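You operate a simulated robot arm through the tools that you are given. There is no shell and no other tool. Be economical: measure what you need, move in short steps, check, and stop when the job is done.

You run a simulated two-armed robot. Do the job below in one go: nothing can be reset, and whatever is moved stays where it is left.

TASK
Shake out the small rug, dust the chest lid and stand the beige cushion there.
Fine: shake it over the floor by the bench, hang it back on the bench rail; the yellow pad dusts and goes on the bench. Set down upright: what you pick out. What is to be rubbed or washed off counts as gone when no trace of it is left.

The check looks at the end state, three seconds after you hand in, the way a careful person would. Anything else that was tipped, shoved, dropped, spilled or broken makes it a failure. Lids that push on must go on centred and level and be pressed home; caps that screw on are set level and turned clockwise until they are tight.

THE ROBOT
Two 7-joint arms with two-finger parallel grippers on one trunk, on a base that drives. Base frame: it is fixed to the floor where the robot stands at the start and does not move with it; the origin is under the middle of the robot, x ahead of it, y to its left, z up. Lengths are in m, angles in degrees, forces in N, time in s.
The left shoulder is at the start at [0.05, 0.187, 1.054], the right one opposite. With the tool pointing down near the work surface each hand reaches from about 0.1 to 0.54 m from the robot's upright axis, wherever it stands, measured 20 degrees to its own side. Places, roughly: bench [0.7, -0.3, 0.4]; bench rail [0.4, 0, 0.9]; chest lid [0.4, 0.7, 0.5]; top of the chest [0.4, 0.7, 0.5]. Payload 3.43 kg a hand.
The TCP of each hand is the grasp point between the finger pads, 0.03 m short of the fingertips. In the tool frame z runs along the fingers and y along their closing line. The gripper opens to 0.094 m. The fingers are 0.028 m wide and 0.01 m thick; the gripper's body (0.05 by 0.096 m) begins 0.055 m behind the TCP.
Orientation is that of the tool frame in the base frame, as a unit quaternion [x, y, z, w]. With the fingers straight down and closing along the base's y, the tool's x points along the base's -x, its y along +y and its z along -z.

THE INTERFACE
- The arms move only by the tool nudge_tool. It takes "left_series", "right_series" or both (then of equal length, played together; a hand with none holds still); each is a list of rows, each a list of 7 numbers: the turn, a rotation vector about the tool's x, y, z in degrees, then the shift along the tool's x, y, z in m, then the finger opening in m, from 0 to 0.094. In form: [[ax, ay, az, x, y, z, jaw], ...]. A call has 1 to 12 rows; each row is the pose to reach, as a shift and turn from the pose commanded when the call began, along the tool's axes at that moment. Rows are played at 5 a second. More than 0.05 m and 8.6 degrees between two rows, or a gripper value outside its range, and nothing of the call is played. A pose out of reach is approached as far as the arm can. The call stops where the force on the tool passes 40 N (or 10 N more than at its start, if that is more) or the arm is blocked; 0.2 s more then pass. Each finger travels about 0.153 m/s and halts on what it meets, pressing with about 22 N; the grip force reading is that of the motor and also rises with nothing between the fingers. The clock runs only during rows and for 0.2 s after the last one: add rows that repeat a pose to give the fingers time. The reply holds the time, the measured pose of the TCP, the force on the tool along the base axes, the opening and the grip force, in the units named above and with some noise, with the torque about the TCP (base axes, N m) and any sound that the robot's microphone picked up.
- Cameras (640 x 400 px; columns grow to the right, rows downward): "scene" is now at [0.1422, 0.0373, 1.2317]; the picture's right is [0.42, -0.91, 0.00], its down [-0.38, -0.17, -0.91] and it looks along [0.83, 0.38, -0.42] (base axes); focal length 214 px, centre (320, 200). "left" rides on the left gripper at [0.076, -0.014, -0.102] in its tool frame; the picture's right is [0.18, 0.98, 0.00], its down [-0.75, 0.14, -0.64] and it looks along [-0.63, 0.12, 0.77] (tool axes); focal length 243 px, centre (320, 200). "right" rides on the right gripper at [0.076, 0.014, -0.102] in its tool frame; the picture's right is [-0.18, 0.98, 0.00], its down [-0.75, -0.14, -0.64] and it looks along [-0.63, -0.12, 0.77] (tool axes); focal length 243 px, centre (320, 200). There is no depth. A picture from a camera that has moved, and an enlarged one, comes with that camera's place and axes in the base frame and with its lens.
- camera(camera): a new picture of that camera. No time passes.
- slide_trunk(by): slides the trunk up (or, below 0, down) by that many m; the arms and the scene camera ride with it, the base frame stays. It gives what a move gives, with no picture.
- base_move(legs): drives the robot by 1 to 6 legs, each [ahead, left, turn to the left] in m, m and degrees, along the robot's own axes; the way and the turn of a leg run together, so that a leg with both is an arc; at most 1.5 m and 180 degrees a leg. The arms and the cameras ride along, it lands a little off, and it stops where it bumps. It gives what a move gives.
- turn_head(pan, tilt): turns the head with the scene camera to pan (to the left, within 80 degrees either way) and tilt (down, from -29 to 69), counted from straight ahead of the robot. It gives what a move gives.
- zoom(camera, box): a new picture of the part [left, top, right, bottom] of that camera's present view, enlarged. No time passes.
- sign_off(): hands the job in; it is judged then, once.

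Go step by step. Nothing tells you exact positions but the pictures and the camera data: compare them with the known pose of the tool, close in by small moves and look again before you grip or let go. The budget is 120 turns and 100 pictures, counting those below and the enlarged ones. Unless the task says otherwise, let go and move clear before handing in, and close with one line.

The tools are called after "Emit:" as name(argument=value, ...) on one line, values as JSON. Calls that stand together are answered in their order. nudge_tool: Moves the arms, as the interface text tells. Its arguments: {"type":"object","properties":{"left_series":{"type":"array","items":{"type":"array","items":{"type":"number"}}},"right_series":{"type":"array","items":{"type":"array","items":{"type":"number"}}}},"required":[]} The other tools are called the same way: slide_trunk (by) slides the trunk up or down; base_move (legs) drives the base; turn_head (pan, tilt) turns the head that bears the scene camera; camera (camera) takes a picture; zoom (camera, box) takes an enlarged picture of a part of a camera's view; sign_off () hands the job in.

At the start:

```text
time: 0.0
left_tool_pos: [0.2708, 0.2994, 1.195]
left_ee_rot: [-0.001, 1.0, -0.001, 0.0]
left_contact_force: [-0.3, -0.4, 0.0]
left_wrist_torque: [0.02, -0.02, -0.01]
left_grip_width: 0.094
left_finger_force: 0.1
right_tool_pos: [0.2769, 0.0331, 1.2665]
right_ee_rot: [-0.001, 1.0, 0.001, 0.0]
right_contact_force: [0.0, 0.1, 0.8]
right_wrist_torque: [0.02, 0.01, 0.03]
right_grip_width: 0.0942
right_finger_force: 0.1
trunk travel left (down, up): [-0.269, 0.162]
robot x, y, heading: [0.001, 0.0005, -0.3]
head pan, tilt: [24.8, 24.6]
```

scene: 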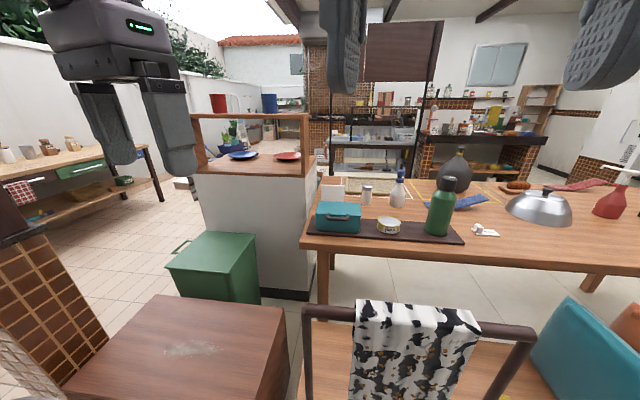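
right: 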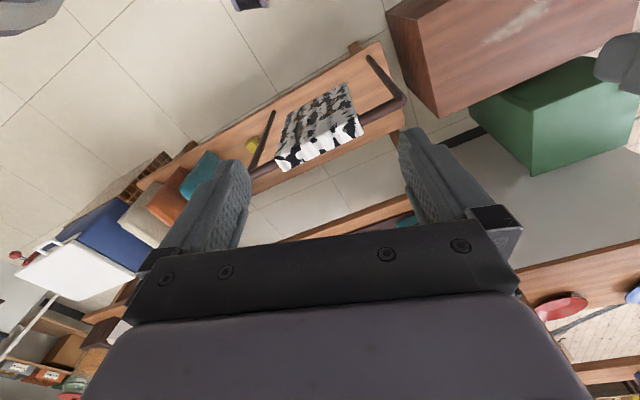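
left: 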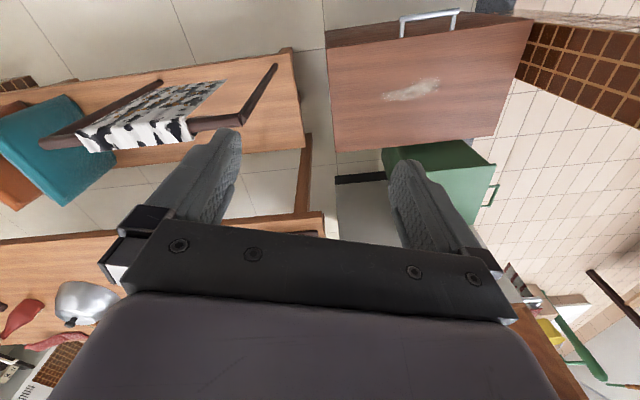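

I see the cow-print rug on the bench rail ahead, the chest with a dust patch to the left, and cushions on the bench to the right. I'll look around more closely first.

Emit:
turn_head(pan=-35, tilt=40)

Emit:
camera(camera="scene")

Emit:
turn_head(pan=10, tilt=50)

Emit:
camera(camera="scene")

```text
time: 1.3
left_tool_pos: [0.2722, 0.299, 1.1948]
left_ee_rot: [-0.001, 1.0, 0.0, 0.0]
left_contact_force: [-0.8, 1.0, 0.6]
left_wrist_torque: [-0.01, 0.04, -0.01]
left_grip_width: 0.0941
left_finger_force: 0.1
right_tool_pos: [0.2765, 0.0334, 1.2676]
right_ee_rot: [-0.001, 1.0, 0.001, 0.0]
right_contact_force: [-1.3, 0.2, 0.3]
right_wrist_torque: [-0.04, 0.01, 0.04]
right_grip_width: 0.0941
right_finger_force: 0.0
trunk travel left (down, up): [-0.269, 0.162]
robot x, y, heading: [0.0001, 0.0012, -0.1]
head pan, tilt: [-35.0, 40.0]
```

```text
96 pictures are left
camera scene: at [0.1282, -0.0501, 1.2077], right [-0.57, -0.82, 0.0], down [-0.53, 0.37, -0.77], along [0.63, -0.44, -0.64], focal length 214 px, centre (320, 200)
```

scene: 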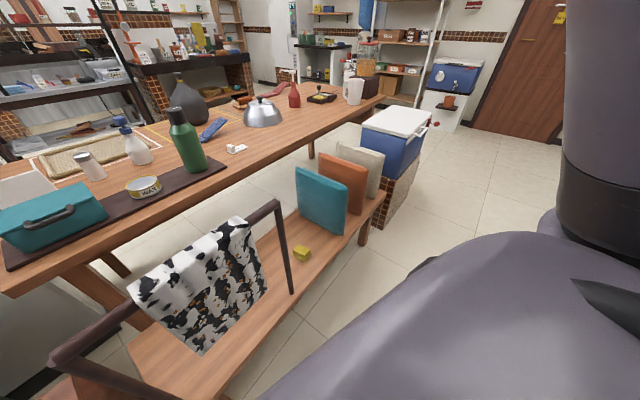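

```text
time: 2.4
left_tool_pos: [0.2709, 0.2998, 1.1939]
left_ee_rot: [-0.001, 1.0, 0.0, 0.0]
left_contact_force: [-0.1, -0.3, 0.4]
left_wrist_torque: [-0.01, 0.02, 0.02]
left_grip_width: 0.0939
left_finger_force: 0.1
right_tool_pos: [0.2775, 0.0333, 1.2672]
right_ee_rot: [0.0, 1.0, 0.001, 0.0]
right_contact_force: [0.2, -1.2, -0.4]
right_wrist_torque: [-0.01, 0.01, -0.01]
right_grip_width: 0.0938
right_finger_force: 0.1
trunk travel left (down, up): [-0.269, 0.162]
robot x, y, heading: [0.0016, -0.001, 0.1]
head pan, tilt: [10.0, 50.0]
```

```text
95 pictures are left
camera scene: at [0.1344, 0.0119, 1.1936], right [0.17, -0.98, 0.0], down [-0.75, -0.13, -0.64], along [0.63, 0.11, -0.77], focal length 214 px, centre (320, 200)
```

scene: 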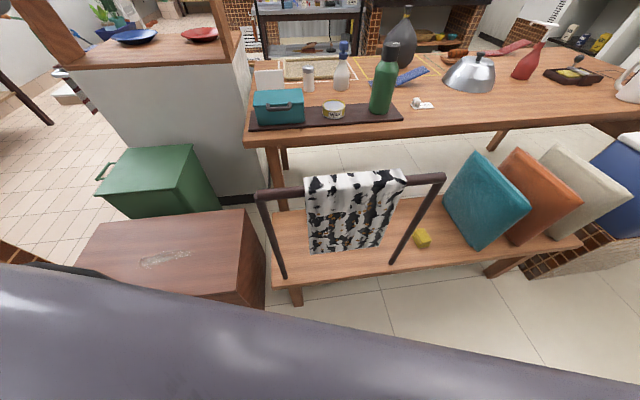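

The rug hangs over the rail, with specks of dirt on it. I'll zoom in on the rug, and on the pad and cushions.

Emit:
zoom(camera="scene", box=[240, 150, 460, 290])

Emit:
zoom(camera="scene", box=[380, 130, 640, 290])

Emit:
zoom(camera="right", box=[200, 40, 440, 190])

```text
2.86 times, centred on (350, 220) of scene
camera zoom: at [0.1344, 0.0119, 1.1936], right [0.17, -0.98, 0.0], down [-0.75, -0.13, -0.64], along [0.63, 0.11, -0.77], focal length 613 px, centre (234, 143)
```

zoom: 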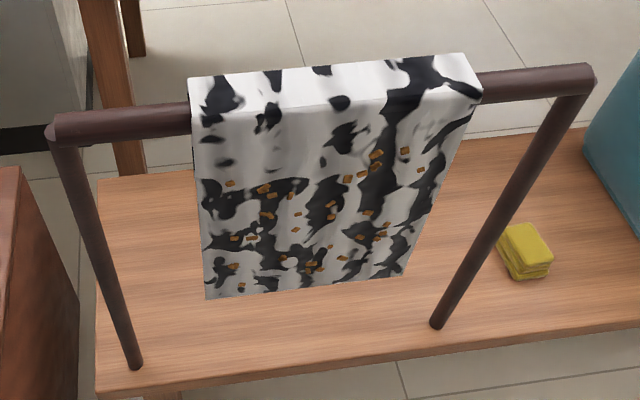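

```text
2.46 times, centred on (510, 210) of scene
camera zoom: at [0.1344, 0.0119, 1.1936], right [0.17, -0.98, 0.0], down [-0.75, -0.13, -0.64], along [0.63, 0.11, -0.77], focal length 528 px, centre (-148, 175)
```

zoom: 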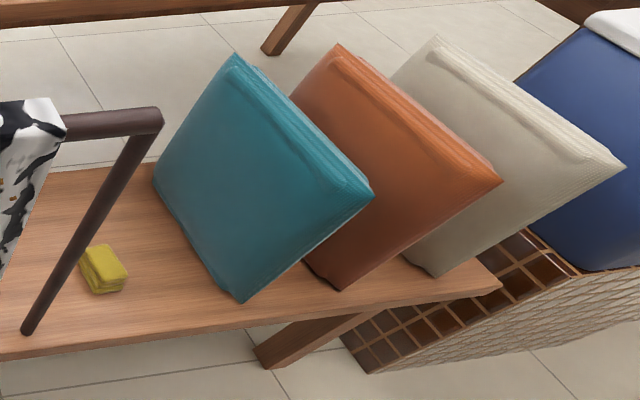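

```text
2.67 times, centred on (320, 115) of right
camera zoom: at [0.2003, 0.0478, 1.3685], right [0.18, 0.98, 0.0], down [0.75, -0.14, 0.64], along [0.63, -0.12, -0.77], focal length 647 px, centre (320, 427)
```

zoom: 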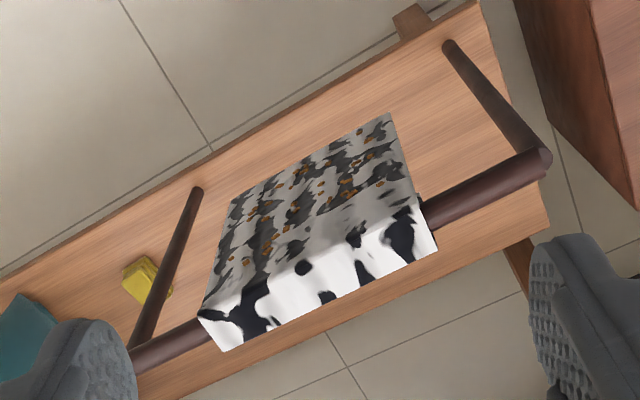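

The rug's top sits around (0.46, -0.01, 0.88) over a rail turned about 16° from the base's y axis. I bring the right hand above it, turning so the fingers straddle the rail.

Emit:
nudge_tool(right_series=[[0, 0, 8.2, -0.02, -0.004, 0.026, 0.094], [0, 0, 16.4, -0.04, -0.009, 0.052, 0.094], [0, 0, 24.6, -0.06, -0.014, 0.078, 0.094], [0, 0, 32.8, -0.08, -0.018, 0.104, 0.094], [0, 0, 41, -0.1, -0.023, 0.13, 0.094], [0, 0, 49.2, -0.12, -0.028, 0.156, 0.094], [0, 0, 57.4, -0.14, -0.032, 0.182, 0.094], [0, 0, 65.6, -0.16, -0.037, 0.208, 0.094], [0, 0, 73.5, -0.181, -0.042, 0.234, 0.094], [0, 0, 73.5, -0.181, -0.042, 0.234, 0.094]])

Emit:
camera(camera="scene")

Emit:
camera(camera="right")

```text
time: 4.6
left_tool_pos: [0.2713, 0.2998, 1.1949]
left_ee_rot: [-0.001, 1.0, 0.001, -0.001]
left_contact_force: [0.2, -0.3, 0.7]
left_wrist_torque: [-0.02, -0.01, 0.01]
left_grip_width: 0.0937
left_finger_force: 0.0
right_tool_pos: [0.4599, -0.0085, 1.0318]
right_ee_rot: [0.599, 0.801, 0.001, -0.001]
right_contact_force: [-0.6, -0.4, -0.5]
right_wrist_torque: [-0.01, -0.02, 0.02]
right_grip_width: 0.0942
right_finger_force: 0.1
trunk travel left (down, up): [-0.269, 0.162]
robot x, y, heading: [-0.002, 0.001, 0.1]
head pan, tilt: [10.0, 50.0]
```

```text
91 pictures are left
camera scene: at [0.1343, 0.012, 1.1936], right [0.17, -0.98, 0.0], down [-0.75, -0.13, -0.64], along [0.63, 0.11, -0.77], focal length 214 px, centre (320, 200)
```

scene: 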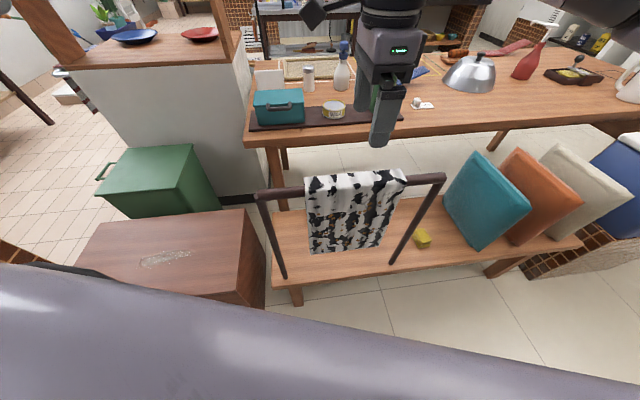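

```text
90 pictures are left
camera right: at [0.4518, 0.0682, 1.134], right [0.99, 0.1, 0.0], down [0.08, -0.76, 0.64], along [0.06, -0.64, -0.77], focal length 243 px, centre (320, 200)
```

right: 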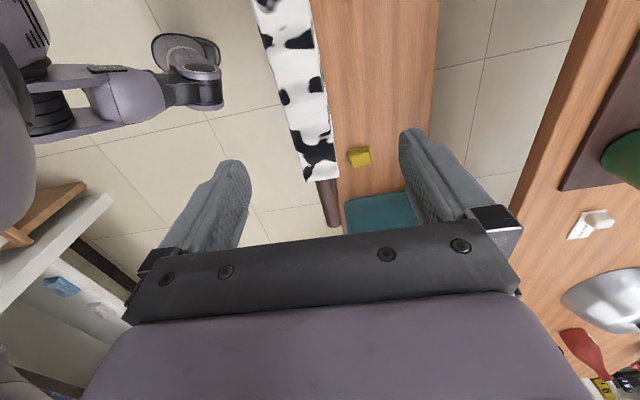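

The view from the hand puts the rug's centre at about (0.442, -0.007), with its top near z 0.895. I shift 17 mm and go down so that the fingertips straddle only the top fold.

Emit:
nudge_tool(right_series=[[0, 0, 0, 0.005, -0.017, 0.03, 0.094], [0, 0, 0, 0.005, -0.017, 0.06, 0.094], [0, 0, 0, 0.005, -0.017, 0.09, 0.094], [0, 0, 0, 0.005, -0.017, 0.115, 0.094], [0, 0, 0, 0.005, -0.017, 0.115, 0.094]])

Emit:
camera(camera="scene")

Emit:
camera(camera="right")

```text
time: 5.8
left_tool_pos: [0.2708, 0.2995, 1.1945]
left_ee_rot: [-0.001, 1.0, 0.0, 0.0]
left_contact_force: [0.7, 0.6, 0.0]
left_wrist_torque: [0.05, 0.02, -0.03]
left_grip_width: 0.0943
left_finger_force: 0.1
right_tool_pos: [0.4401, -0.0057, 0.9166]
right_ee_rot: [0.598, 0.801, 0.002, -0.001]
right_contact_force: [0.4, 0.4, -0.4]
right_wrist_torque: [0.0, -0.02, -0.02]
right_grip_width: 0.0942
right_finger_force: 0.0
trunk travel left (down, up): [-0.269, 0.162]
robot x, y, heading: [0.0023, -0.0017, -0.3]
head pan, tilt: [10.0, 50.0]
```

```text
89 pictures are left
camera scene: at [0.1343, 0.012, 1.1935], right [0.17, -0.98, 0.0], down [-0.75, -0.13, -0.64], along [0.63, 0.11, -0.77], focal length 214 px, centre (320, 200)
```

scene: 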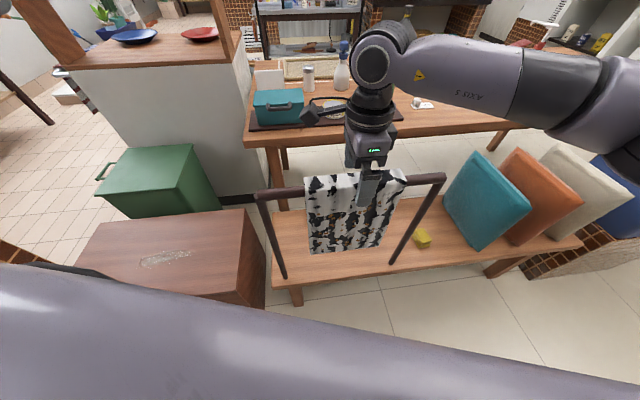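

```text
88 pictures are left
camera right: at [0.4314, 0.0719, 1.0193], right [0.99, 0.1, 0.0], down [0.08, -0.76, 0.64], along [0.07, -0.64, -0.77], focal length 243 px, centre (320, 200)
```

right: 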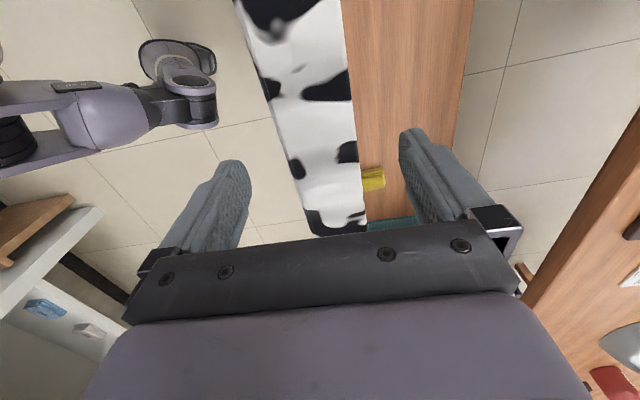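

The fingers straddle the top fold. I go down a little and close.

Emit:
nudge_tool(right_series=[[0, 0, 0, 0, 0, 0.01, 0.094], [0, 0, 0, 0, 0, 0.01, 0.06], [0, 0, 0, 0, 0, 0.01, 0.03], [0, 0, 0, 0, 0, 0.01, 0.0], [0, 0, 0, 0, 0, 0.01, 0.0]])

Emit:
zoom(camera="scene", box=[240, 130, 460, 270])

```text
time: 7.0
left_tool_pos: [0.2713, 0.2995, 1.1956]
left_ee_rot: [-0.001, 1.0, -0.001, 0.0]
left_contact_force: [0.0, -1.5, -0.2]
left_wrist_torque: [0.0, 0.0, 0.01]
left_grip_width: 0.094
left_finger_force: 0.1
right_tool_pos: [0.441, -0.0064, 0.9062]
right_ee_rot: [0.599, 0.801, 0.001, 0.0]
right_contact_force: [6.1, 1.3, 2.6]
right_wrist_torque: [0.0, -0.29, 0.79]
right_grip_width: 0.0419
right_finger_force: 22.6
trunk travel left (down, up): [-0.269, 0.162]
robot x, y, heading: [-0.001, 0.0035, 0.0]
head pan, tilt: [10.0, 50.0]
```

```text
2.86 times, centred on (350, 200) of scene
camera zoom: at [0.1348, 0.0121, 1.1935], right [0.17, -0.98, 0.0], down [-0.75, -0.13, -0.64], along [0.63, 0.11, -0.77], focal length 613 px, centre (234, 200)
```

zoom: 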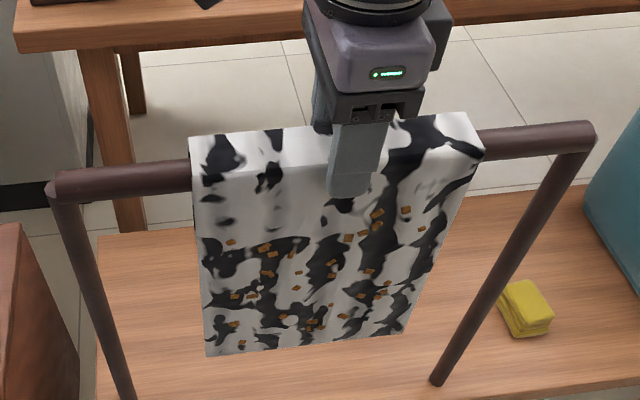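

I hold it at 42 mm wide. I lift gently and watch the force.

Emit:
nudge_tool(right_series=[[0, 0, 0, 0, 0, -0.01, 0.0], [0, 0, 0, 0, 0, -0.025, 0.0], [0, 0, 0, 0, 0, -0.04, 0.0], [0, 0, 0, 0, 0, -0.06, 0.0]])

Emit:
zoom(camera="scene", box=[240, 130, 460, 270])

```text
time: 8.0
left_tool_pos: [0.2714, 0.2989, 1.1942]
left_ee_rot: [-0.001, 1.0, 0.001, 0.0]
left_contact_force: [-0.2, 0.4, -0.8]
left_wrist_torque: [0.01, -0.03, 0.0]
left_grip_width: 0.0939
left_finger_force: 0.0
right_tool_pos: [0.4407, -0.009, 0.9685]
right_ee_rot: [0.598, 0.801, 0.0, -0.001]
right_contact_force: [2.9, 1.0, -2.1]
right_wrist_torque: [0.04, -0.23, 0.3]
right_grip_width: 0.042
right_finger_force: 21.6
trunk travel left (down, up): [-0.269, 0.162]
robot x, y, heading: [0.0018, -0.0006, 0.2]
head pan, tilt: [10.0, 50.0]
```

```text
2.86 times, centred on (350, 200) of scene
camera zoom: at [0.1347, 0.0121, 1.1935], right [0.17, -0.98, 0.0], down [-0.75, -0.13, -0.64], along [0.63, 0.11, -0.77], focal length 613 px, centre (234, 200)
```

zoom: 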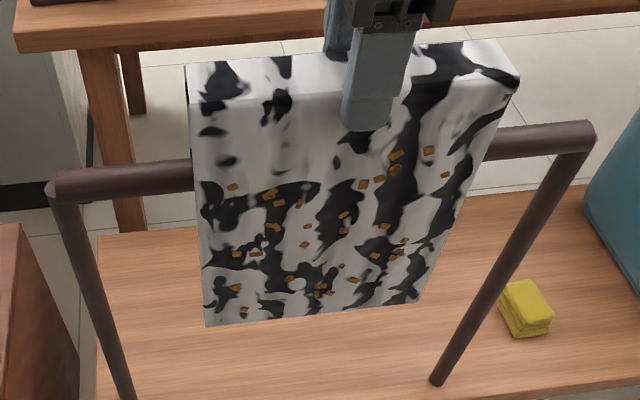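

It lifts as one piece. I raise the trunk and then the hand to clear the rail.

Emit:
slide_trunk(by=0.15)

Emit:
nudge_tool(right_series=[[0, 0, 0, 0, 0, -0.03, 0.0], [0, 0, 0, 0, 0, -0.06, 0.0], [0, 0, 0, 0, 0, -0.09, 0.0], [0, 0, 0, 0, 0, -0.12, 0.0], [0, 0, 0, 0, 0, -0.15, 0.0], [0, 0, 0, 0, 0, -0.16, 0.0]])

Emit:
camera(camera="scene")

```text
time: 9.8
left_tool_pos: [0.2725, 0.2986, 1.3453]
left_ee_rot: [-0.001, 1.0, 0.0, 0.0]
left_contact_force: [0.1, 0.1, 0.1]
left_wrist_torque: [0.02, 0.01, -0.01]
left_grip_width: 0.0939
left_finger_force: 0.0
right_tool_pos: [0.4421, -0.0086, 1.1188]
right_ee_rot: [0.598, 0.801, 0.001, -0.001]
right_contact_force: [-0.4, -0.1, -3.8]
right_wrist_torque: [0.0, -0.04, -0.01]
right_grip_width: 0.0418
right_finger_force: 21.9
trunk travel left (down, up): [-0.419, 0.012]
robot x, y, heading: [-0.0034, 0.0026, 0.3]
head pan, tilt: [10.0, 50.0]
```

```text
time: 11.2
left_tool_pos: [0.2707, 0.2992, 1.3441]
left_ee_rot: [-0.001, 1.0, 0.0, -0.001]
left_contact_force: [0.2, -0.5, 0.4]
left_wrist_torque: [0.01, 0.03, 0.0]
left_grip_width: 0.0939
left_finger_force: 0.0
right_tool_pos: [0.4413, -0.0072, 1.2798]
right_ee_rot: [0.599, 0.801, 0.0, -0.002]
right_contact_force: [-0.4, -0.8, -3.5]
right_wrist_torque: [0.01, 0.03, -0.01]
right_grip_width: 0.0416
right_finger_force: 21.4
trunk travel left (down, up): [-0.419, 0.012]
robot x, y, heading: [0.0017, 0.0024, 0.0]
head pan, tilt: [10.0, 50.0]
```

```text
85 pictures are left
camera scene: at [0.1345, 0.0119, 1.3435], right [0.17, -0.98, 0.0], down [-0.75, -0.13, -0.64], along [0.63, 0.11, -0.77], focal length 214 px, centre (320, 200)
```

scene: 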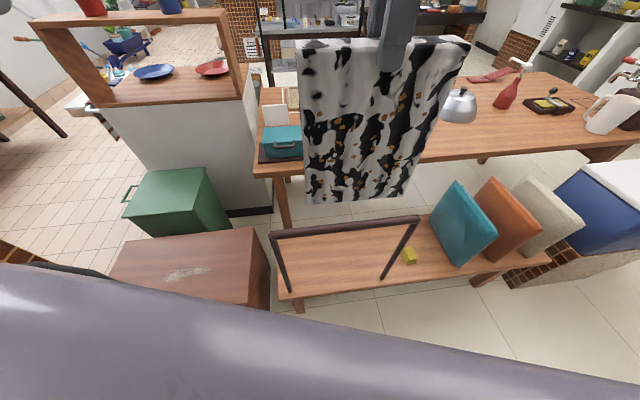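

The rug is clear. I check the floor beside and behind the robot before backing off to shake.

Emit:
turn_head(pan=80, tilt=45)

Emit:
camera(camera="scene")

Emit:
turn_head(pan=-80, tilt=45)

Emit:
camera(camera="scene")

```text
time: 12.6
left_tool_pos: [0.2707, 0.2986, 1.3448]
left_ee_rot: [-0.001, 1.0, 0.0, 0.0]
left_contact_force: [0.5, -0.4, -0.1]
left_wrist_torque: [-0.02, 0.03, 0.0]
left_grip_width: 0.0938
left_finger_force: 0.1
right_tool_pos: [0.4416, -0.008, 1.2795]
right_ee_rot: [0.598, 0.801, 0.0, 0.0]
right_contact_force: [-0.3, 0.0, -3.9]
right_wrist_torque: [0.01, -0.03, 0.02]
right_grip_width: 0.0417
right_finger_force: 22.9
trunk travel left (down, up): [-0.419, 0.012]
robot x, y, heading: [-0.001, -0.0004, 0.2]
head pan, tilt: [80.0, 45.0]
```

```text
84 pictures are left
camera scene: at [0.0729, 0.0787, 1.3504], right [0.98, -0.17, 0.0], down [-0.12, -0.7, -0.71], along [0.12, 0.7, -0.71], focal length 214 px, centre (320, 200)
```

scene: 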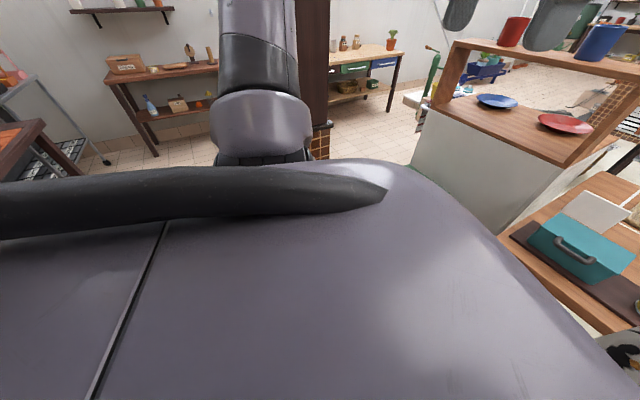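

```text
time: 15.0
left_tool_pos: [0.272, 0.2974, 1.3444]
left_ee_rot: [-0.001, 1.0, 0.0, 0.001]
left_contact_force: [1.2, -0.7, 0.1]
left_wrist_torque: [0.01, 0.01, 0.01]
left_grip_width: 0.0941
left_finger_force: 0.0
right_tool_pos: [0.4414, -0.0082, 1.2789]
right_ee_rot: [0.598, 0.801, 0.001, 0.0]
right_contact_force: [-0.1, -0.1, -2.9]
right_wrist_torque: [0.02, -0.01, 0.0]
right_grip_width: 0.0416
right_finger_force: 21.9
trunk travel left (down, up): [-0.419, 0.012]
robot x, y, heading: [0.0006, 0.0006, 0.1]
head pan, tilt: [-80.0, 45.0]
```

```text
83 pictures are left
camera scene: at [0.0729, -0.0815, 1.3504], right [-0.98, -0.17, 0.0], down [-0.12, 0.7, -0.71], along [0.12, -0.7, -0.71], focal length 214 px, centre (320, 200)
```

scene: 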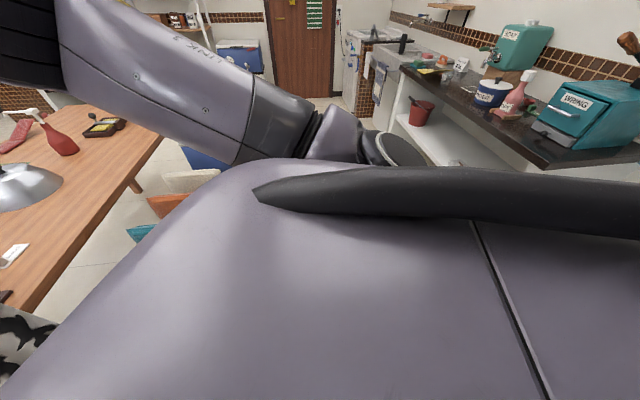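

Behind is clear for a short reverse. I back off 0.3 m so that the rug hangs over the open floor beside the bench, then lower it.

Emit:
base_move(legs=[[-0.3, 0, 0]])

Emit:
slide_trunk(by=-0.3)

Emit:
turn_head(pan=0, tilt=50)

Emit:
camera(camera="scene")

```text
time: 17.1
left_tool_pos: [-0.0329, 0.2993, 1.3436]
left_ee_rot: [-0.002, 1.0, 0.0, 0.0]
left_contact_force: [-0.5, -0.2, 0.6]
left_wrist_torque: [-0.01, -0.02, -0.03]
left_grip_width: 0.094
left_finger_force: 0.0
right_tool_pos: [0.1393, -0.0083, 1.2796]
right_ee_rot: [0.597, 0.802, 0.001, 0.0]
right_contact_force: [-0.4, -0.4, -2.9]
right_wrist_torque: [-0.01, -0.04, 0.01]
right_grip_width: 0.0416
right_finger_force: 22.1
trunk travel left (down, up): [-0.419, 0.012]
robot x, y, heading: [-0.3014, -0.0009, 0.5]
head pan, tilt: [-80.0, 45.0]
```

```text
time: 20.1
left_tool_pos: [-0.0324, 0.2996, 1.0444]
left_ee_rot: [-0.003, 1.0, 0.0, 0.001]
left_contact_force: [0.7, -0.3, 0.0]
left_wrist_torque: [0.02, -0.01, -0.02]
left_grip_width: 0.0939
left_finger_force: 0.1
right_tool_pos: [0.1391, -0.009, 0.9788]
right_ee_rot: [0.598, 0.802, 0.0, -0.001]
right_contact_force: [-0.6, -0.3, -3.5]
right_wrist_torque: [0.02, 0.0, -0.04]
right_grip_width: 0.0418
right_finger_force: 22.0
trunk travel left (down, up): [-0.119, 0.312]
robot x, y, heading: [-0.3024, -0.0035, 0.0]
head pan, tilt: [-80.0, 45.0]
```

```text
time: 21.6
left_tool_pos: [-0.0314, 0.2984, 1.0444]
left_ee_rot: [-0.002, 1.0, 0.0, 0.001]
left_contact_force: [-0.1, 0.5, 0.0]
left_wrist_torque: [0.02, -0.02, 0.02]
left_grip_width: 0.094
left_finger_force: 0.2
right_tool_pos: [0.1389, -0.0089, 0.9793]
right_ee_rot: [0.598, 0.801, 0.001, -0.001]
right_contact_force: [0.4, -0.7, -3.0]
right_wrist_torque: [-0.02, 0.02, 0.03]
right_grip_width: 0.0419
right_finger_force: 21.6
trunk travel left (down, up): [-0.119, 0.312]
robot x, y, heading: [-0.3034, -0.001, 0.1]
head pan, tilt: [0.0, 50.0]
```

```text
82 pictures are left
camera scene: at [-0.1673, -0.0015, 1.0435], right [0.0, -1.0, 0.0], down [-0.77, 0.0, -0.64], along [0.64, 0.0, -0.77], focal length 214 px, centre (320, 200)
```

scene: 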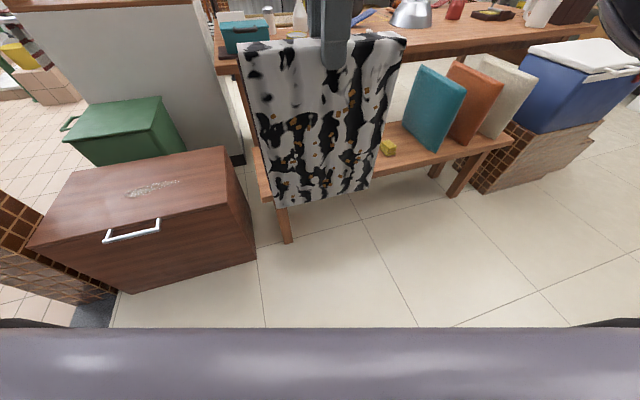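

The rug is over open floor. I shake it up and down and to and fro.

Emit:
nudge_tool(right_series=[[0, 0, 0, 0, 0, -0.025, 0], [0, 0, 0, 0, 0, 0.024, 0], [0, 0, 0, 0, 0, -0.025, 0], [0, 0, 0, 0, 0, 0.024, 0], [0, 0, 0, 0, 0, -0.025, 0], [0, 0, 0, 0, 0, 0.024, 0], [0, 0, 0, 0, 0, -0.025, 0], [0, 0, 0, 0, 0, 0.024, 0], [0, 0, 0, 0, 0, -0.025, 0], [0, 0, 0, 0, 0, 0.024, 0], [0, 0, 0, 0, 0, 0, 0]])

Emit:
zoom(camera="scene", box=[220, 20, 440, 220])

Emit:
nudge_tool(right_series=[[0, 0, 0, 0, -0.025, 0, 0], [0, 0, 0, 0, 0.024, 0, 0], [0, 0, 0, 0, -0.025, 0, 0], [0, 0, 0, 0, 0.024, 0, 0], [0, 0, 0, 0, -0.025, 0, 0], [0, 0, 0, 0, 0.024, 0, 0], [0, 0, 0, 0, -0.025, 0, 0], [0, 0, 0, 0, 0.024, 0, 0], [0, 0, 0, 0, -0.025, 0, 0], [0, 0, 0, 0, 0.024, 0, 0], [0, 0, 0, 0, 0, 0, 0]])

Emit:
zoom(camera="scene", box=[220, 20, 440, 220])

```text
time: 24.0
left_tool_pos: [-0.0316, 0.2994, 1.0444]
left_ee_rot: [-0.002, 1.0, 0.001, -0.001]
left_contact_force: [0.4, -0.5, 1.0]
left_wrist_torque: [0.01, 0.01, 0.01]
left_grip_width: 0.0939
left_finger_force: 0.0
right_tool_pos: [0.1403, -0.0064, 0.9799]
right_ee_rot: [0.598, 0.801, 0.001, -0.001]
right_contact_force: [0.7, -0.2, -2.6]
right_wrist_torque: [0.03, 0.02, 0.03]
right_grip_width: 0.0419
right_finger_force: 22.0
trunk travel left (down, up): [-0.119, 0.312]
robot x, y, heading: [-0.3, -0.0013, 0.1]
head pan, tilt: [0.0, 50.0]
```

```text
2.00 times, centred on (330, 120) of scene
camera zoom: at [-0.167, -0.0015, 1.0435], right [0.0, -1.0, 0.0], down [-0.77, 0.0, -0.64], along [0.64, 0.0, -0.77], focal length 429 px, centre (300, 360)
```

zoom: 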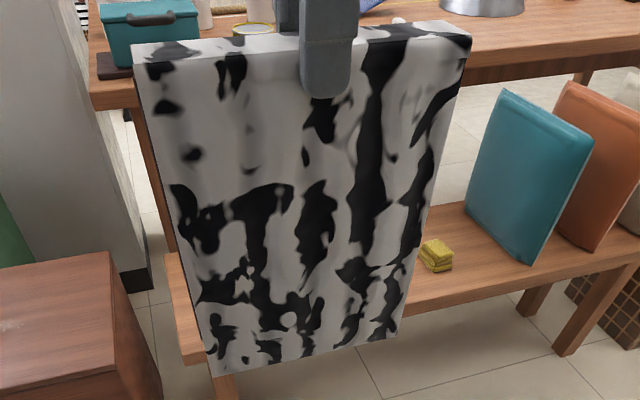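

```text
time: 26.4
left_tool_pos: [-0.0311, 0.2986, 1.0449]
left_ee_rot: [-0.002, 1.0, -0.001, 0.0]
left_contact_force: [0.0, 0.3, 0.2]
left_wrist_torque: [-0.04, 0.0, 0.01]
left_grip_width: 0.0937
left_finger_force: 0.2
right_tool_pos: [0.1388, -0.008, 0.9771]
right_ee_rot: [0.598, 0.801, 0.001, -0.001]
right_contact_force: [0.0, 0.3, -2.5]
right_wrist_torque: [-0.03, -0.03, 0.0]
right_grip_width: 0.0419
right_finger_force: 21.7
trunk travel left (down, up): [-0.119, 0.312]
robot x, y, heading: [-0.3014, 0.0004, 0.1]
head pan, tilt: [0.0, 50.0]
```

```text
2.00 times, centred on (330, 120) of scene
camera zoom: at [-0.1671, -0.0013, 1.0435], right [0.0, -1.0, 0.0], down [-0.77, 0.0, -0.64], along [0.64, 0.0, -0.77], focal length 429 px, centre (300, 360)
```

zoom: 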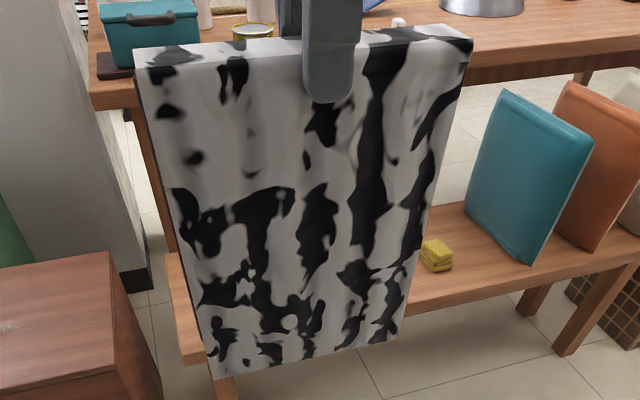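

The rug is clean. I raise it and drive back to the bench.

Emit:
slide_trunk(by=0.3)

Emit:
base_move(legs=[[0.302, 0, 0]])

Emit:
turn_head(pan=10, tilt=50)

Emit:
camera(camera="scene")

Emit:
camera(camera="left")

```text
time: 29.4
left_tool_pos: [-0.0323, 0.2997, 1.3442]
left_ee_rot: [-0.002, 1.0, 0.0, -0.001]
left_contact_force: [0.6, -0.6, -0.4]
left_wrist_torque: [-0.01, -0.05, -0.01]
left_grip_width: 0.0939
left_finger_force: 0.0
right_tool_pos: [0.1377, -0.0072, 1.2777]
right_ee_rot: [0.598, 0.802, 0.001, -0.001]
right_contact_force: [-0.5, 0.3, -4.7]
right_wrist_torque: [-0.02, 0.02, -0.01]
right_grip_width: 0.0417
right_finger_force: 21.5
trunk travel left (down, up): [-0.419, 0.012]
robot x, y, heading: [-0.3024, 0.002, 0.3]
head pan, tilt: [0.0, 50.0]
```

```text
time: 31.5
left_tool_pos: [0.2655, 0.3014, 1.3438]
left_ee_rot: [-0.003, 1.0, 0.0, 0.0]
left_contact_force: [0.6, 0.0, -0.3]
left_wrist_torque: [0.02, 0.03, 0.0]
left_grip_width: 0.0939
left_finger_force: 0.0
right_tool_pos: [0.437, -0.0055, 1.2786]
right_ee_rot: [0.597, 0.802, 0.001, -0.001]
right_contact_force: [0.2, 0.3, -2.7]
right_wrist_torque: [0.01, 0.02, 0.0]
right_grip_width: 0.0418
right_finger_force: 22.3
trunk travel left (down, up): [-0.419, 0.012]
robot x, y, heading: [-0.0047, 0.0007, 0.3]
head pan, tilt: [0.0, 50.0]
```

```text
time: 32.2
left_tool_pos: [0.265, 0.301, 1.3455]
left_ee_rot: [-0.002, 1.0, 0.0, -0.001]
left_contact_force: [-0.4, 0.3, 0.6]
left_wrist_torque: [-0.01, 0.0, -0.02]
left_grip_width: 0.094
left_finger_force: 0.0
right_tool_pos: [0.4357, -0.0063, 1.278]
right_ee_rot: [0.597, 0.802, 0.0, -0.001]
right_contact_force: [0.3, 0.2, -3.7]
right_wrist_torque: [-0.01, -0.02, -0.03]
right_grip_width: 0.0417
right_finger_force: 21.9
trunk travel left (down, up): [-0.419, 0.012]
robot x, y, heading: [-0.0001, -0.0005, 0.1]
head pan, tilt: [10.0, 50.0]
```

```text
79 pictures are left
camera scene: at [0.1291, 0.013, 1.3435], right [0.18, -0.98, 0.0], down [-0.75, -0.14, -0.64], along [0.63, 0.11, -0.77], focal length 214 px, centre (320, 200)
```

scene: 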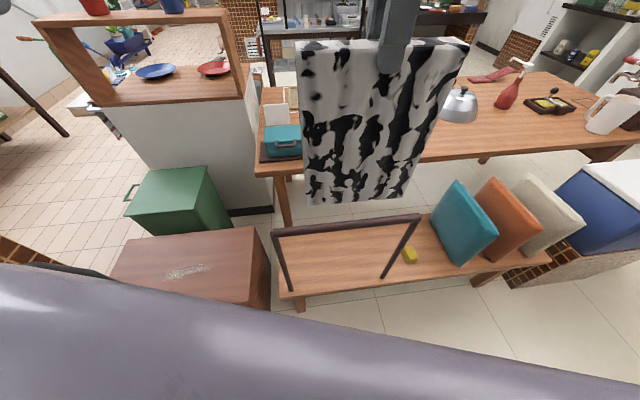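

```text
78 pictures are left
camera left: at [0.1894, 0.2851, 1.4467], right [-0.19, 0.98, 0.0], down [0.75, 0.15, 0.64], along [0.63, 0.12, -0.77], focal length 243 px, centre (320, 200)
```

left: 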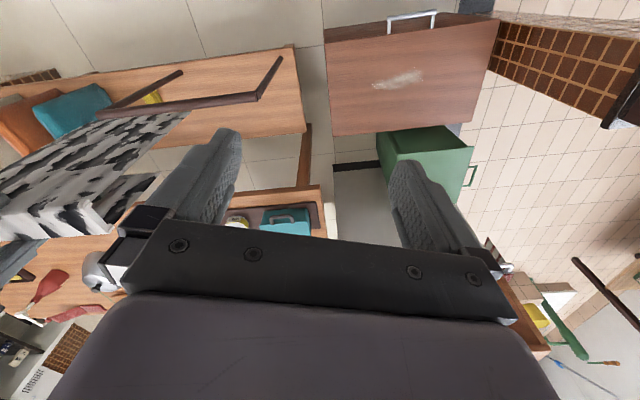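

The base landed about 5 mm short. I correct with the arm and look along the rail from the left camera.

Emit:
nudge_tool(right_series=[[0, 0, 0, -0.003, 0.005, 0, 0], [0, 0, 0, -0.003, 0.005, 0.03, 0], [0, 0, 0, -0.003, 0.005, 0.045, 0]])

Emit:
zoom(camera="left", box=[0, 50, 300, 240])

Emit:
zoom(camera="scene", box=[260, 30, 480, 300])

```text
time: 33.0
left_tool_pos: [0.2646, 0.3012, 1.3454]
left_ee_rot: [-0.003, 1.0, 0.0, 0.0]
left_contact_force: [-0.1, 0.2, -0.3]
left_wrist_torque: [0.0, 0.0, -0.04]
left_grip_width: 0.094
left_finger_force: 0.0
right_tool_pos: [0.4414, -0.0073, 1.2326]
right_ee_rot: [0.597, 0.802, 0.002, 0.0]
right_contact_force: [0.0, -0.7, -3.1]
right_wrist_torque: [-0.02, 0.02, -0.01]
right_grip_width: 0.0416
right_finger_force: 22.0
trunk travel left (down, up): [-0.419, 0.012]
robot x, y, heading: [-0.0022, -0.0008, 0.2]
head pan, tilt: [10.0, 50.0]
```

```text
2.11 times, centred on (150, 145) of left
camera zoom: at [0.1894, 0.2851, 1.4467], right [-0.19, 0.98, 0.0], down [0.75, 0.15, 0.64], along [0.63, 0.12, -0.77], focal length 511 px, centre (678, 316)
```

zoom: 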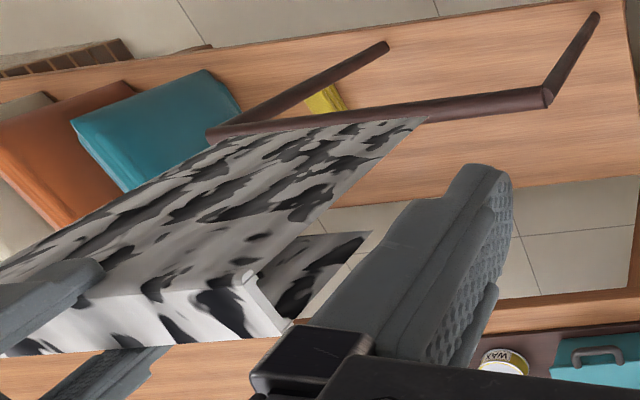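

```text
1.48 times, centred on (370, 165) of scene
camera zoom: at [0.1292, 0.0131, 1.3435], right [0.18, -0.98, 0.0], down [-0.75, -0.14, -0.64], along [0.63, 0.11, -0.77], focal length 318 px, centre (246, 252)
```

zoom: 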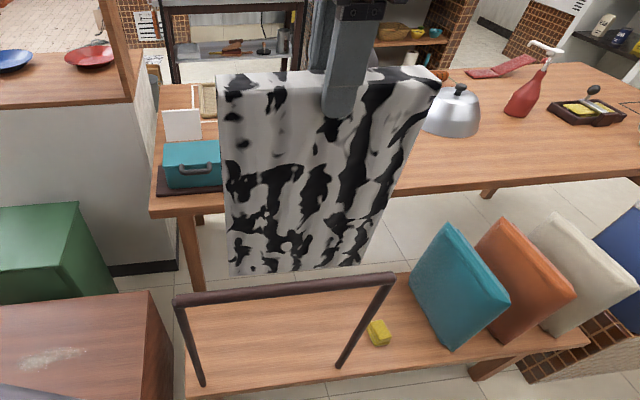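

The rail lines up with the rug's opening. I lower in small steps and watch the force.

Emit:
nudge_tool(right_series=[[0, 0, 0, 0, 0, 0.015, 0], [0, 0, 0, 0, 0, 0.03, 0], [0, 0, 0, 0, 0, 0.045, 0], [0, 0, 0, 0, 0, 0.06, 0], [0, 0, 0, 0, 0, 0.075, 0], [0, 0, 0, 0, 0, 0.09, 0]])

Emit:
zoom(camera="left", box=[0, 50, 300, 240])

Emit:
zoom(camera="scene", box=[260, 130, 480, 300])

```text
time: 34.4
left_tool_pos: [0.265, 0.3003, 1.3443]
left_ee_rot: [-0.003, 1.0, 0.0, 0.0]
left_contact_force: [-0.3, -0.1, -0.2]
left_wrist_torque: [-0.01, -0.01, 0.0]
left_grip_width: 0.0938
left_finger_force: 0.1
right_tool_pos: [0.4416, -0.008, 1.1433]
right_ee_rot: [0.597, 0.802, 0.0, -0.001]
right_contact_force: [0.2, -0.3, -2.7]
right_wrist_torque: [0.04, 0.0, 0.02]
right_grip_width: 0.0418
right_finger_force: 21.7
trunk travel left (down, up): [-0.419, 0.012]
robot x, y, heading: [-0.0087, -0.0005, 0.3]
head pan, tilt: [10.0, 50.0]
```

```text
2.11 times, centred on (150, 145) of left
camera zoom: at [0.1896, 0.285, 1.4467], right [-0.19, 0.98, 0.0], down [0.75, 0.15, 0.64], along [0.63, 0.12, -0.77], focal length 511 px, centre (678, 316)
```

zoom: 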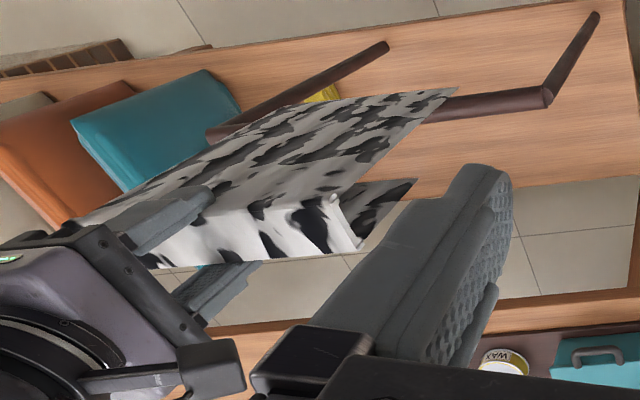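

```text
2.35 times, centred on (370, 215) of scene
camera zoom: at [0.1293, 0.013, 1.3435], right [0.18, -0.98, 0.0], down [-0.75, -0.14, -0.64], along [0.63, 0.11, -0.77], focal length 505 px, centre (202, 165)
```

zoom: 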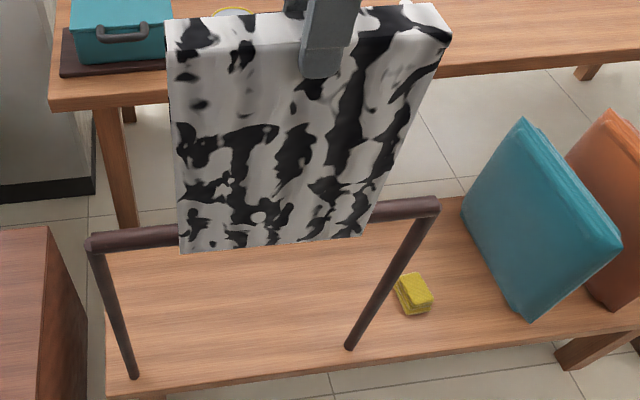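

The rail is inside the fold, with no contact force. I keep going down.

Emit:
nudge_tool(right_series=[[0, 0, 0, 0, 0, 0.02, 0], [0, 0, 0, 0, 0, 0.04, 0], [0, 0, 0, 0, 0, 0.06, 0], [0, 0, 0, 0, 0, 0.08, 0], [0, 0, 0, 0, 0, 0.1, 0], [0, 0, 0, 0, 0, 0.12, 0], [0, 0, 0, 0, 0, 0.14, 0], [0, 0, 0, 0, 0, 0.16, 0], [0, 0, 0, 0, 0, 0.18, 0], [0, 0, 0, 0, 0, 0.2, 0], [0, 0, 0, 0, 0, 0.215, 0]])

Emit:
zoom(camera="scene", box=[260, 130, 480, 300])

```text
time: 36.8
left_tool_pos: [0.2656, 0.3018, 1.3448]
left_ee_rot: [-0.003, 1.0, 0.0, 0.0]
left_contact_force: [1.0, 0.0, -0.3]
left_wrist_torque: [-0.02, 0.0, 0.01]
left_grip_width: 0.0943
left_finger_force: 0.1
right_tool_pos: [0.4436, -0.0076, 0.9271]
right_ee_rot: [0.597, 0.802, 0.001, 0.0]
right_contact_force: [4.8, 0.7, -1.5]
right_wrist_torque: [-0.09, -0.27, 0.5]
right_grip_width: 0.0418
right_finger_force: 22.3
trunk travel left (down, up): [-0.419, 0.012]
robot x, y, heading: [-0.0048, -0.0022, 0.4]
head pan, tilt: [10.0, 50.0]
```

```text
2.35 times, centred on (370, 215) of scene
camera zoom: at [0.1295, 0.0131, 1.3434], right [0.18, -0.98, 0.0], down [-0.75, -0.14, -0.64], along [0.63, 0.11, -0.77], focal length 505 px, centre (202, 165)
```

zoom: 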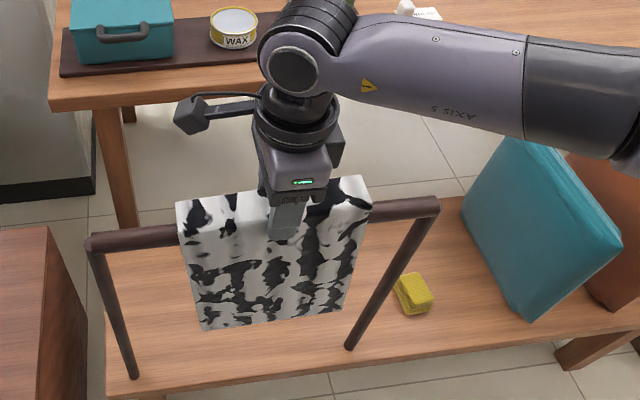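

Nearly home. I take the last 2 cm in small steps.

Emit:
nudge_tool(right_series=[[0, 0, 0, 0, 0, 0.006, 0], [0, 0, 0, 0, 0, 0.012, 0], [0, 0, 0, 0, 0, 0.018, 0], [0, 0, 0, 0, 0, 0.021, 0], [0, 0, 0, 0, 0, 0.021, 0]])

```text
time: 38.0
left_tool_pos: [0.264, 0.3001, 1.3443]
left_ee_rot: [-0.003, 1.0, 0.0, 0.0]
left_contact_force: [0.2, 0.2, 0.4]
left_wrist_torque: [-0.03, 0.02, 0.0]
left_grip_width: 0.0941
left_finger_force: 0.0
right_tool_pos: [0.4408, -0.0058, 0.9071]
right_ee_rot: [0.597, 0.802, 0.001, 0.0]
right_contact_force: [5.2, -0.7, 9.0]
right_wrist_torque: [0.74, -0.02, 0.58]
right_grip_width: 0.0417
right_finger_force: 21.9
trunk travel left (down, up): [-0.419, 0.012]
robot x, y, heading: [-0.0055, -0.0011, 0.0]
head pan, tilt: [10.0, 50.0]
```

Seated, with an upward contact force. I open the fingers and lift clear.

Emit:
nudge_tool(right_series=[[0, 0, 0, 0, 0, -0.001, 0.04], [0, 0, 0, 0, 0, -0.001, 0.07], [0, 0, 0, 0, 0, -0.001, 0.094], [0, 0, 0, 0, 0, -0.001, 0.094], [0, 0, 0, 0, 0, -0.03, 0.094], [0, 0, 0, 0, 0, -0.07, 0.094], [0, 0, 0, 0, 0, -0.11, 0.094], [0, 0, 0, 0, 0, -0.15, 0.094]])

Emit:
zoom(camera="scene", box=[260, 130, 480, 300])

Emit:
camera(camera="left")

```text
time: 39.8
left_tool_pos: [0.2641, 0.3015, 1.344]
left_ee_rot: [-0.003, 1.0, 0.001, 0.001]
left_contact_force: [-0.6, 0.0, 0.6]
left_wrist_torque: [0.01, 0.02, -0.01]
left_grip_width: 0.094
left_finger_force: 0.0
right_tool_pos: [0.439, -0.0057, 1.0567]
right_ee_rot: [0.597, 0.802, 0.001, 0.001]
right_contact_force: [-0.5, -1.1, 0.2]
right_wrist_torque: [0.01, -0.01, -0.02]
right_grip_width: 0.0941
right_finger_force: 0.1
trunk travel left (down, up): [-0.419, 0.012]
robot x, y, heading: [-0.0039, -0.0011, 0.3]
head pan, tilt: [10.0, 50.0]
```

```text
2.35 times, centred on (370, 215) of scene
camera zoom: at [0.1287, 0.0132, 1.3435], right [0.18, -0.98, 0.0], down [-0.75, -0.14, -0.64], along [0.63, 0.11, -0.77], focal length 505 px, centre (202, 165)
```

zoom: 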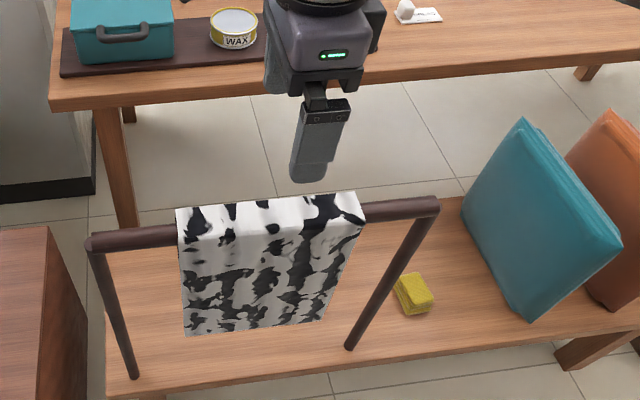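

```text
71 pictures are left
camera left: at [0.1889, 0.2852, 1.4467], right [-0.19, 0.98, 0.0], down [0.75, 0.15, 0.64], along [0.63, 0.12, -0.77], focal length 243 px, centre (320, 200)
```

left: 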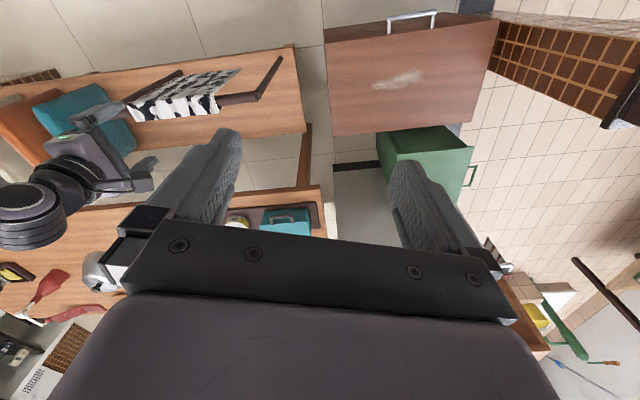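

The rug is back on the rail, clean. Next comes the yellow pad, near (0.644, -0.32, 0.41). I pull the right hand in and up, then drive to where it can reach the pad.

Emit:
nudge_tool(right_series=[[0, 0, 0, 0, 0, -0.04, 0.094], [0, 0, 0, 0, 0, -0.08, 0.094], [0, 0, 0, 0, 0, -0.12, 0.094], [0, 0, 0, 0, 0, -0.15, 0.094], [0, 0, -8, -0.024, -0.032, -0.15, 0.094], [0, 0, -16, -0.048, -0.063, -0.15, 0.094], [0, 0, -24, -0.071, -0.095, -0.15, 0.094], [0, 0, -32, -0.095, -0.126, -0.15, 0.094], [0, 0, -40, -0.118, -0.158, -0.15, 0.094], [0, 0, -48, -0.142, -0.189, -0.15, 0.094], [0, 0, -56, -0.142, -0.189, -0.15, 0.094]])

Emit:
base_move(legs=[[0.0, -0.32, 0], [0.1, 0, 16.4]])

Emit:
turn_head(pan=-15, tilt=50)

Emit:
camera(camera="scene")

```text
time: 42.2
left_tool_pos: [0.2658, 0.3025, 1.3446]
left_ee_rot: [-0.004, 1.0, -0.001, 0.0]
left_contact_force: [0.1, 0.4, 1.0]
left_wrist_torque: [-0.03, 0.0, 0.0]
left_grip_width: 0.0939
left_finger_force: 0.0
right_tool_pos: [0.3007, -0.1981, 1.2093]
right_ee_rot: [0.149, 0.989, 0.001, 0.001]
right_contact_force: [0.4, -0.3, 0.0]
right_wrist_torque: [0.0, 0.03, 0.01]
right_grip_width: 0.094
right_finger_force: 0.0
trunk travel left (down, up): [-0.419, 0.012]
robot x, y, heading: [-0.0067, 0.0032, 0.4]
head pan, tilt: [10.0, 50.0]
```

```text
time: 46.5
left_tool_pos: [0.2667, 0.064, 1.3441]
left_ee_rot: [-0.148, 0.989, 0.0, 0.0]
left_contact_force: [-0.2, 0.1, -1.2]
left_wrist_torque: [-0.03, 0.05, 0.0]
left_grip_width: 0.094
left_finger_force: 0.0
right_tool_pos: [0.4458, -0.4033, 1.209]
right_ee_rot: [0.004, 1.0, 0.0, 0.0]
right_contact_force: [0.3, 0.5, 0.5]
right_wrist_torque: [-0.04, 0.01, -0.03]
right_grip_width: 0.0941
right_finger_force: 0.1
trunk travel left (down, up): [-0.419, 0.012]
robot x, y, heading: [0.0963, -0.3037, 17.3]
head pan, tilt: [10.0, 50.0]
```

```text
time: 47.4
left_tool_pos: [0.2664, 0.0641, 1.3447]
left_ee_rot: [-0.148, 0.989, 0.0, 0.0]
left_contact_force: [-1.0, 0.3, -0.5]
left_wrist_torque: [0.0, -0.02, 0.01]
left_grip_width: 0.0937
left_finger_force: 0.0
right_tool_pos: [0.4448, -0.4051, 1.2079]
right_ee_rot: [0.004, 1.0, 0.001, 0.001]
right_contact_force: [0.0, -0.1, -0.1]
right_wrist_torque: [0.04, 0.03, -0.02]
right_grip_width: 0.094
right_finger_force: 0.0
trunk travel left (down, up): [-0.419, 0.012]
robot x, y, heading: [0.0988, -0.3015, 17.1]
head pan, tilt: [-15.0, 50.0]
```

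```text
70 pictures are left
camera scene: at [0.2275, -0.2836, 1.3435], right [0.04, -1.0, 0.0], down [-0.77, -0.03, -0.64], along [0.64, 0.02, -0.77], focal length 214 px, centre (320, 200)
```

scene: 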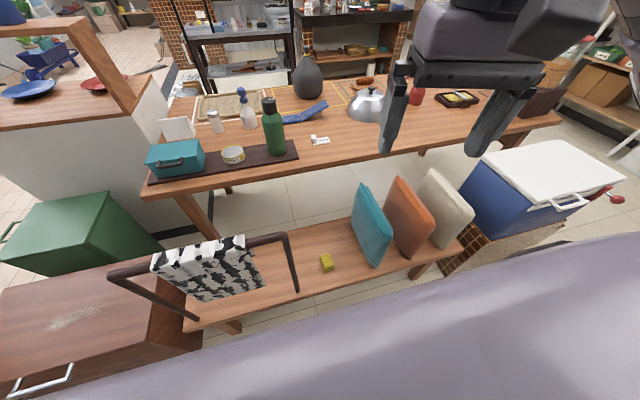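

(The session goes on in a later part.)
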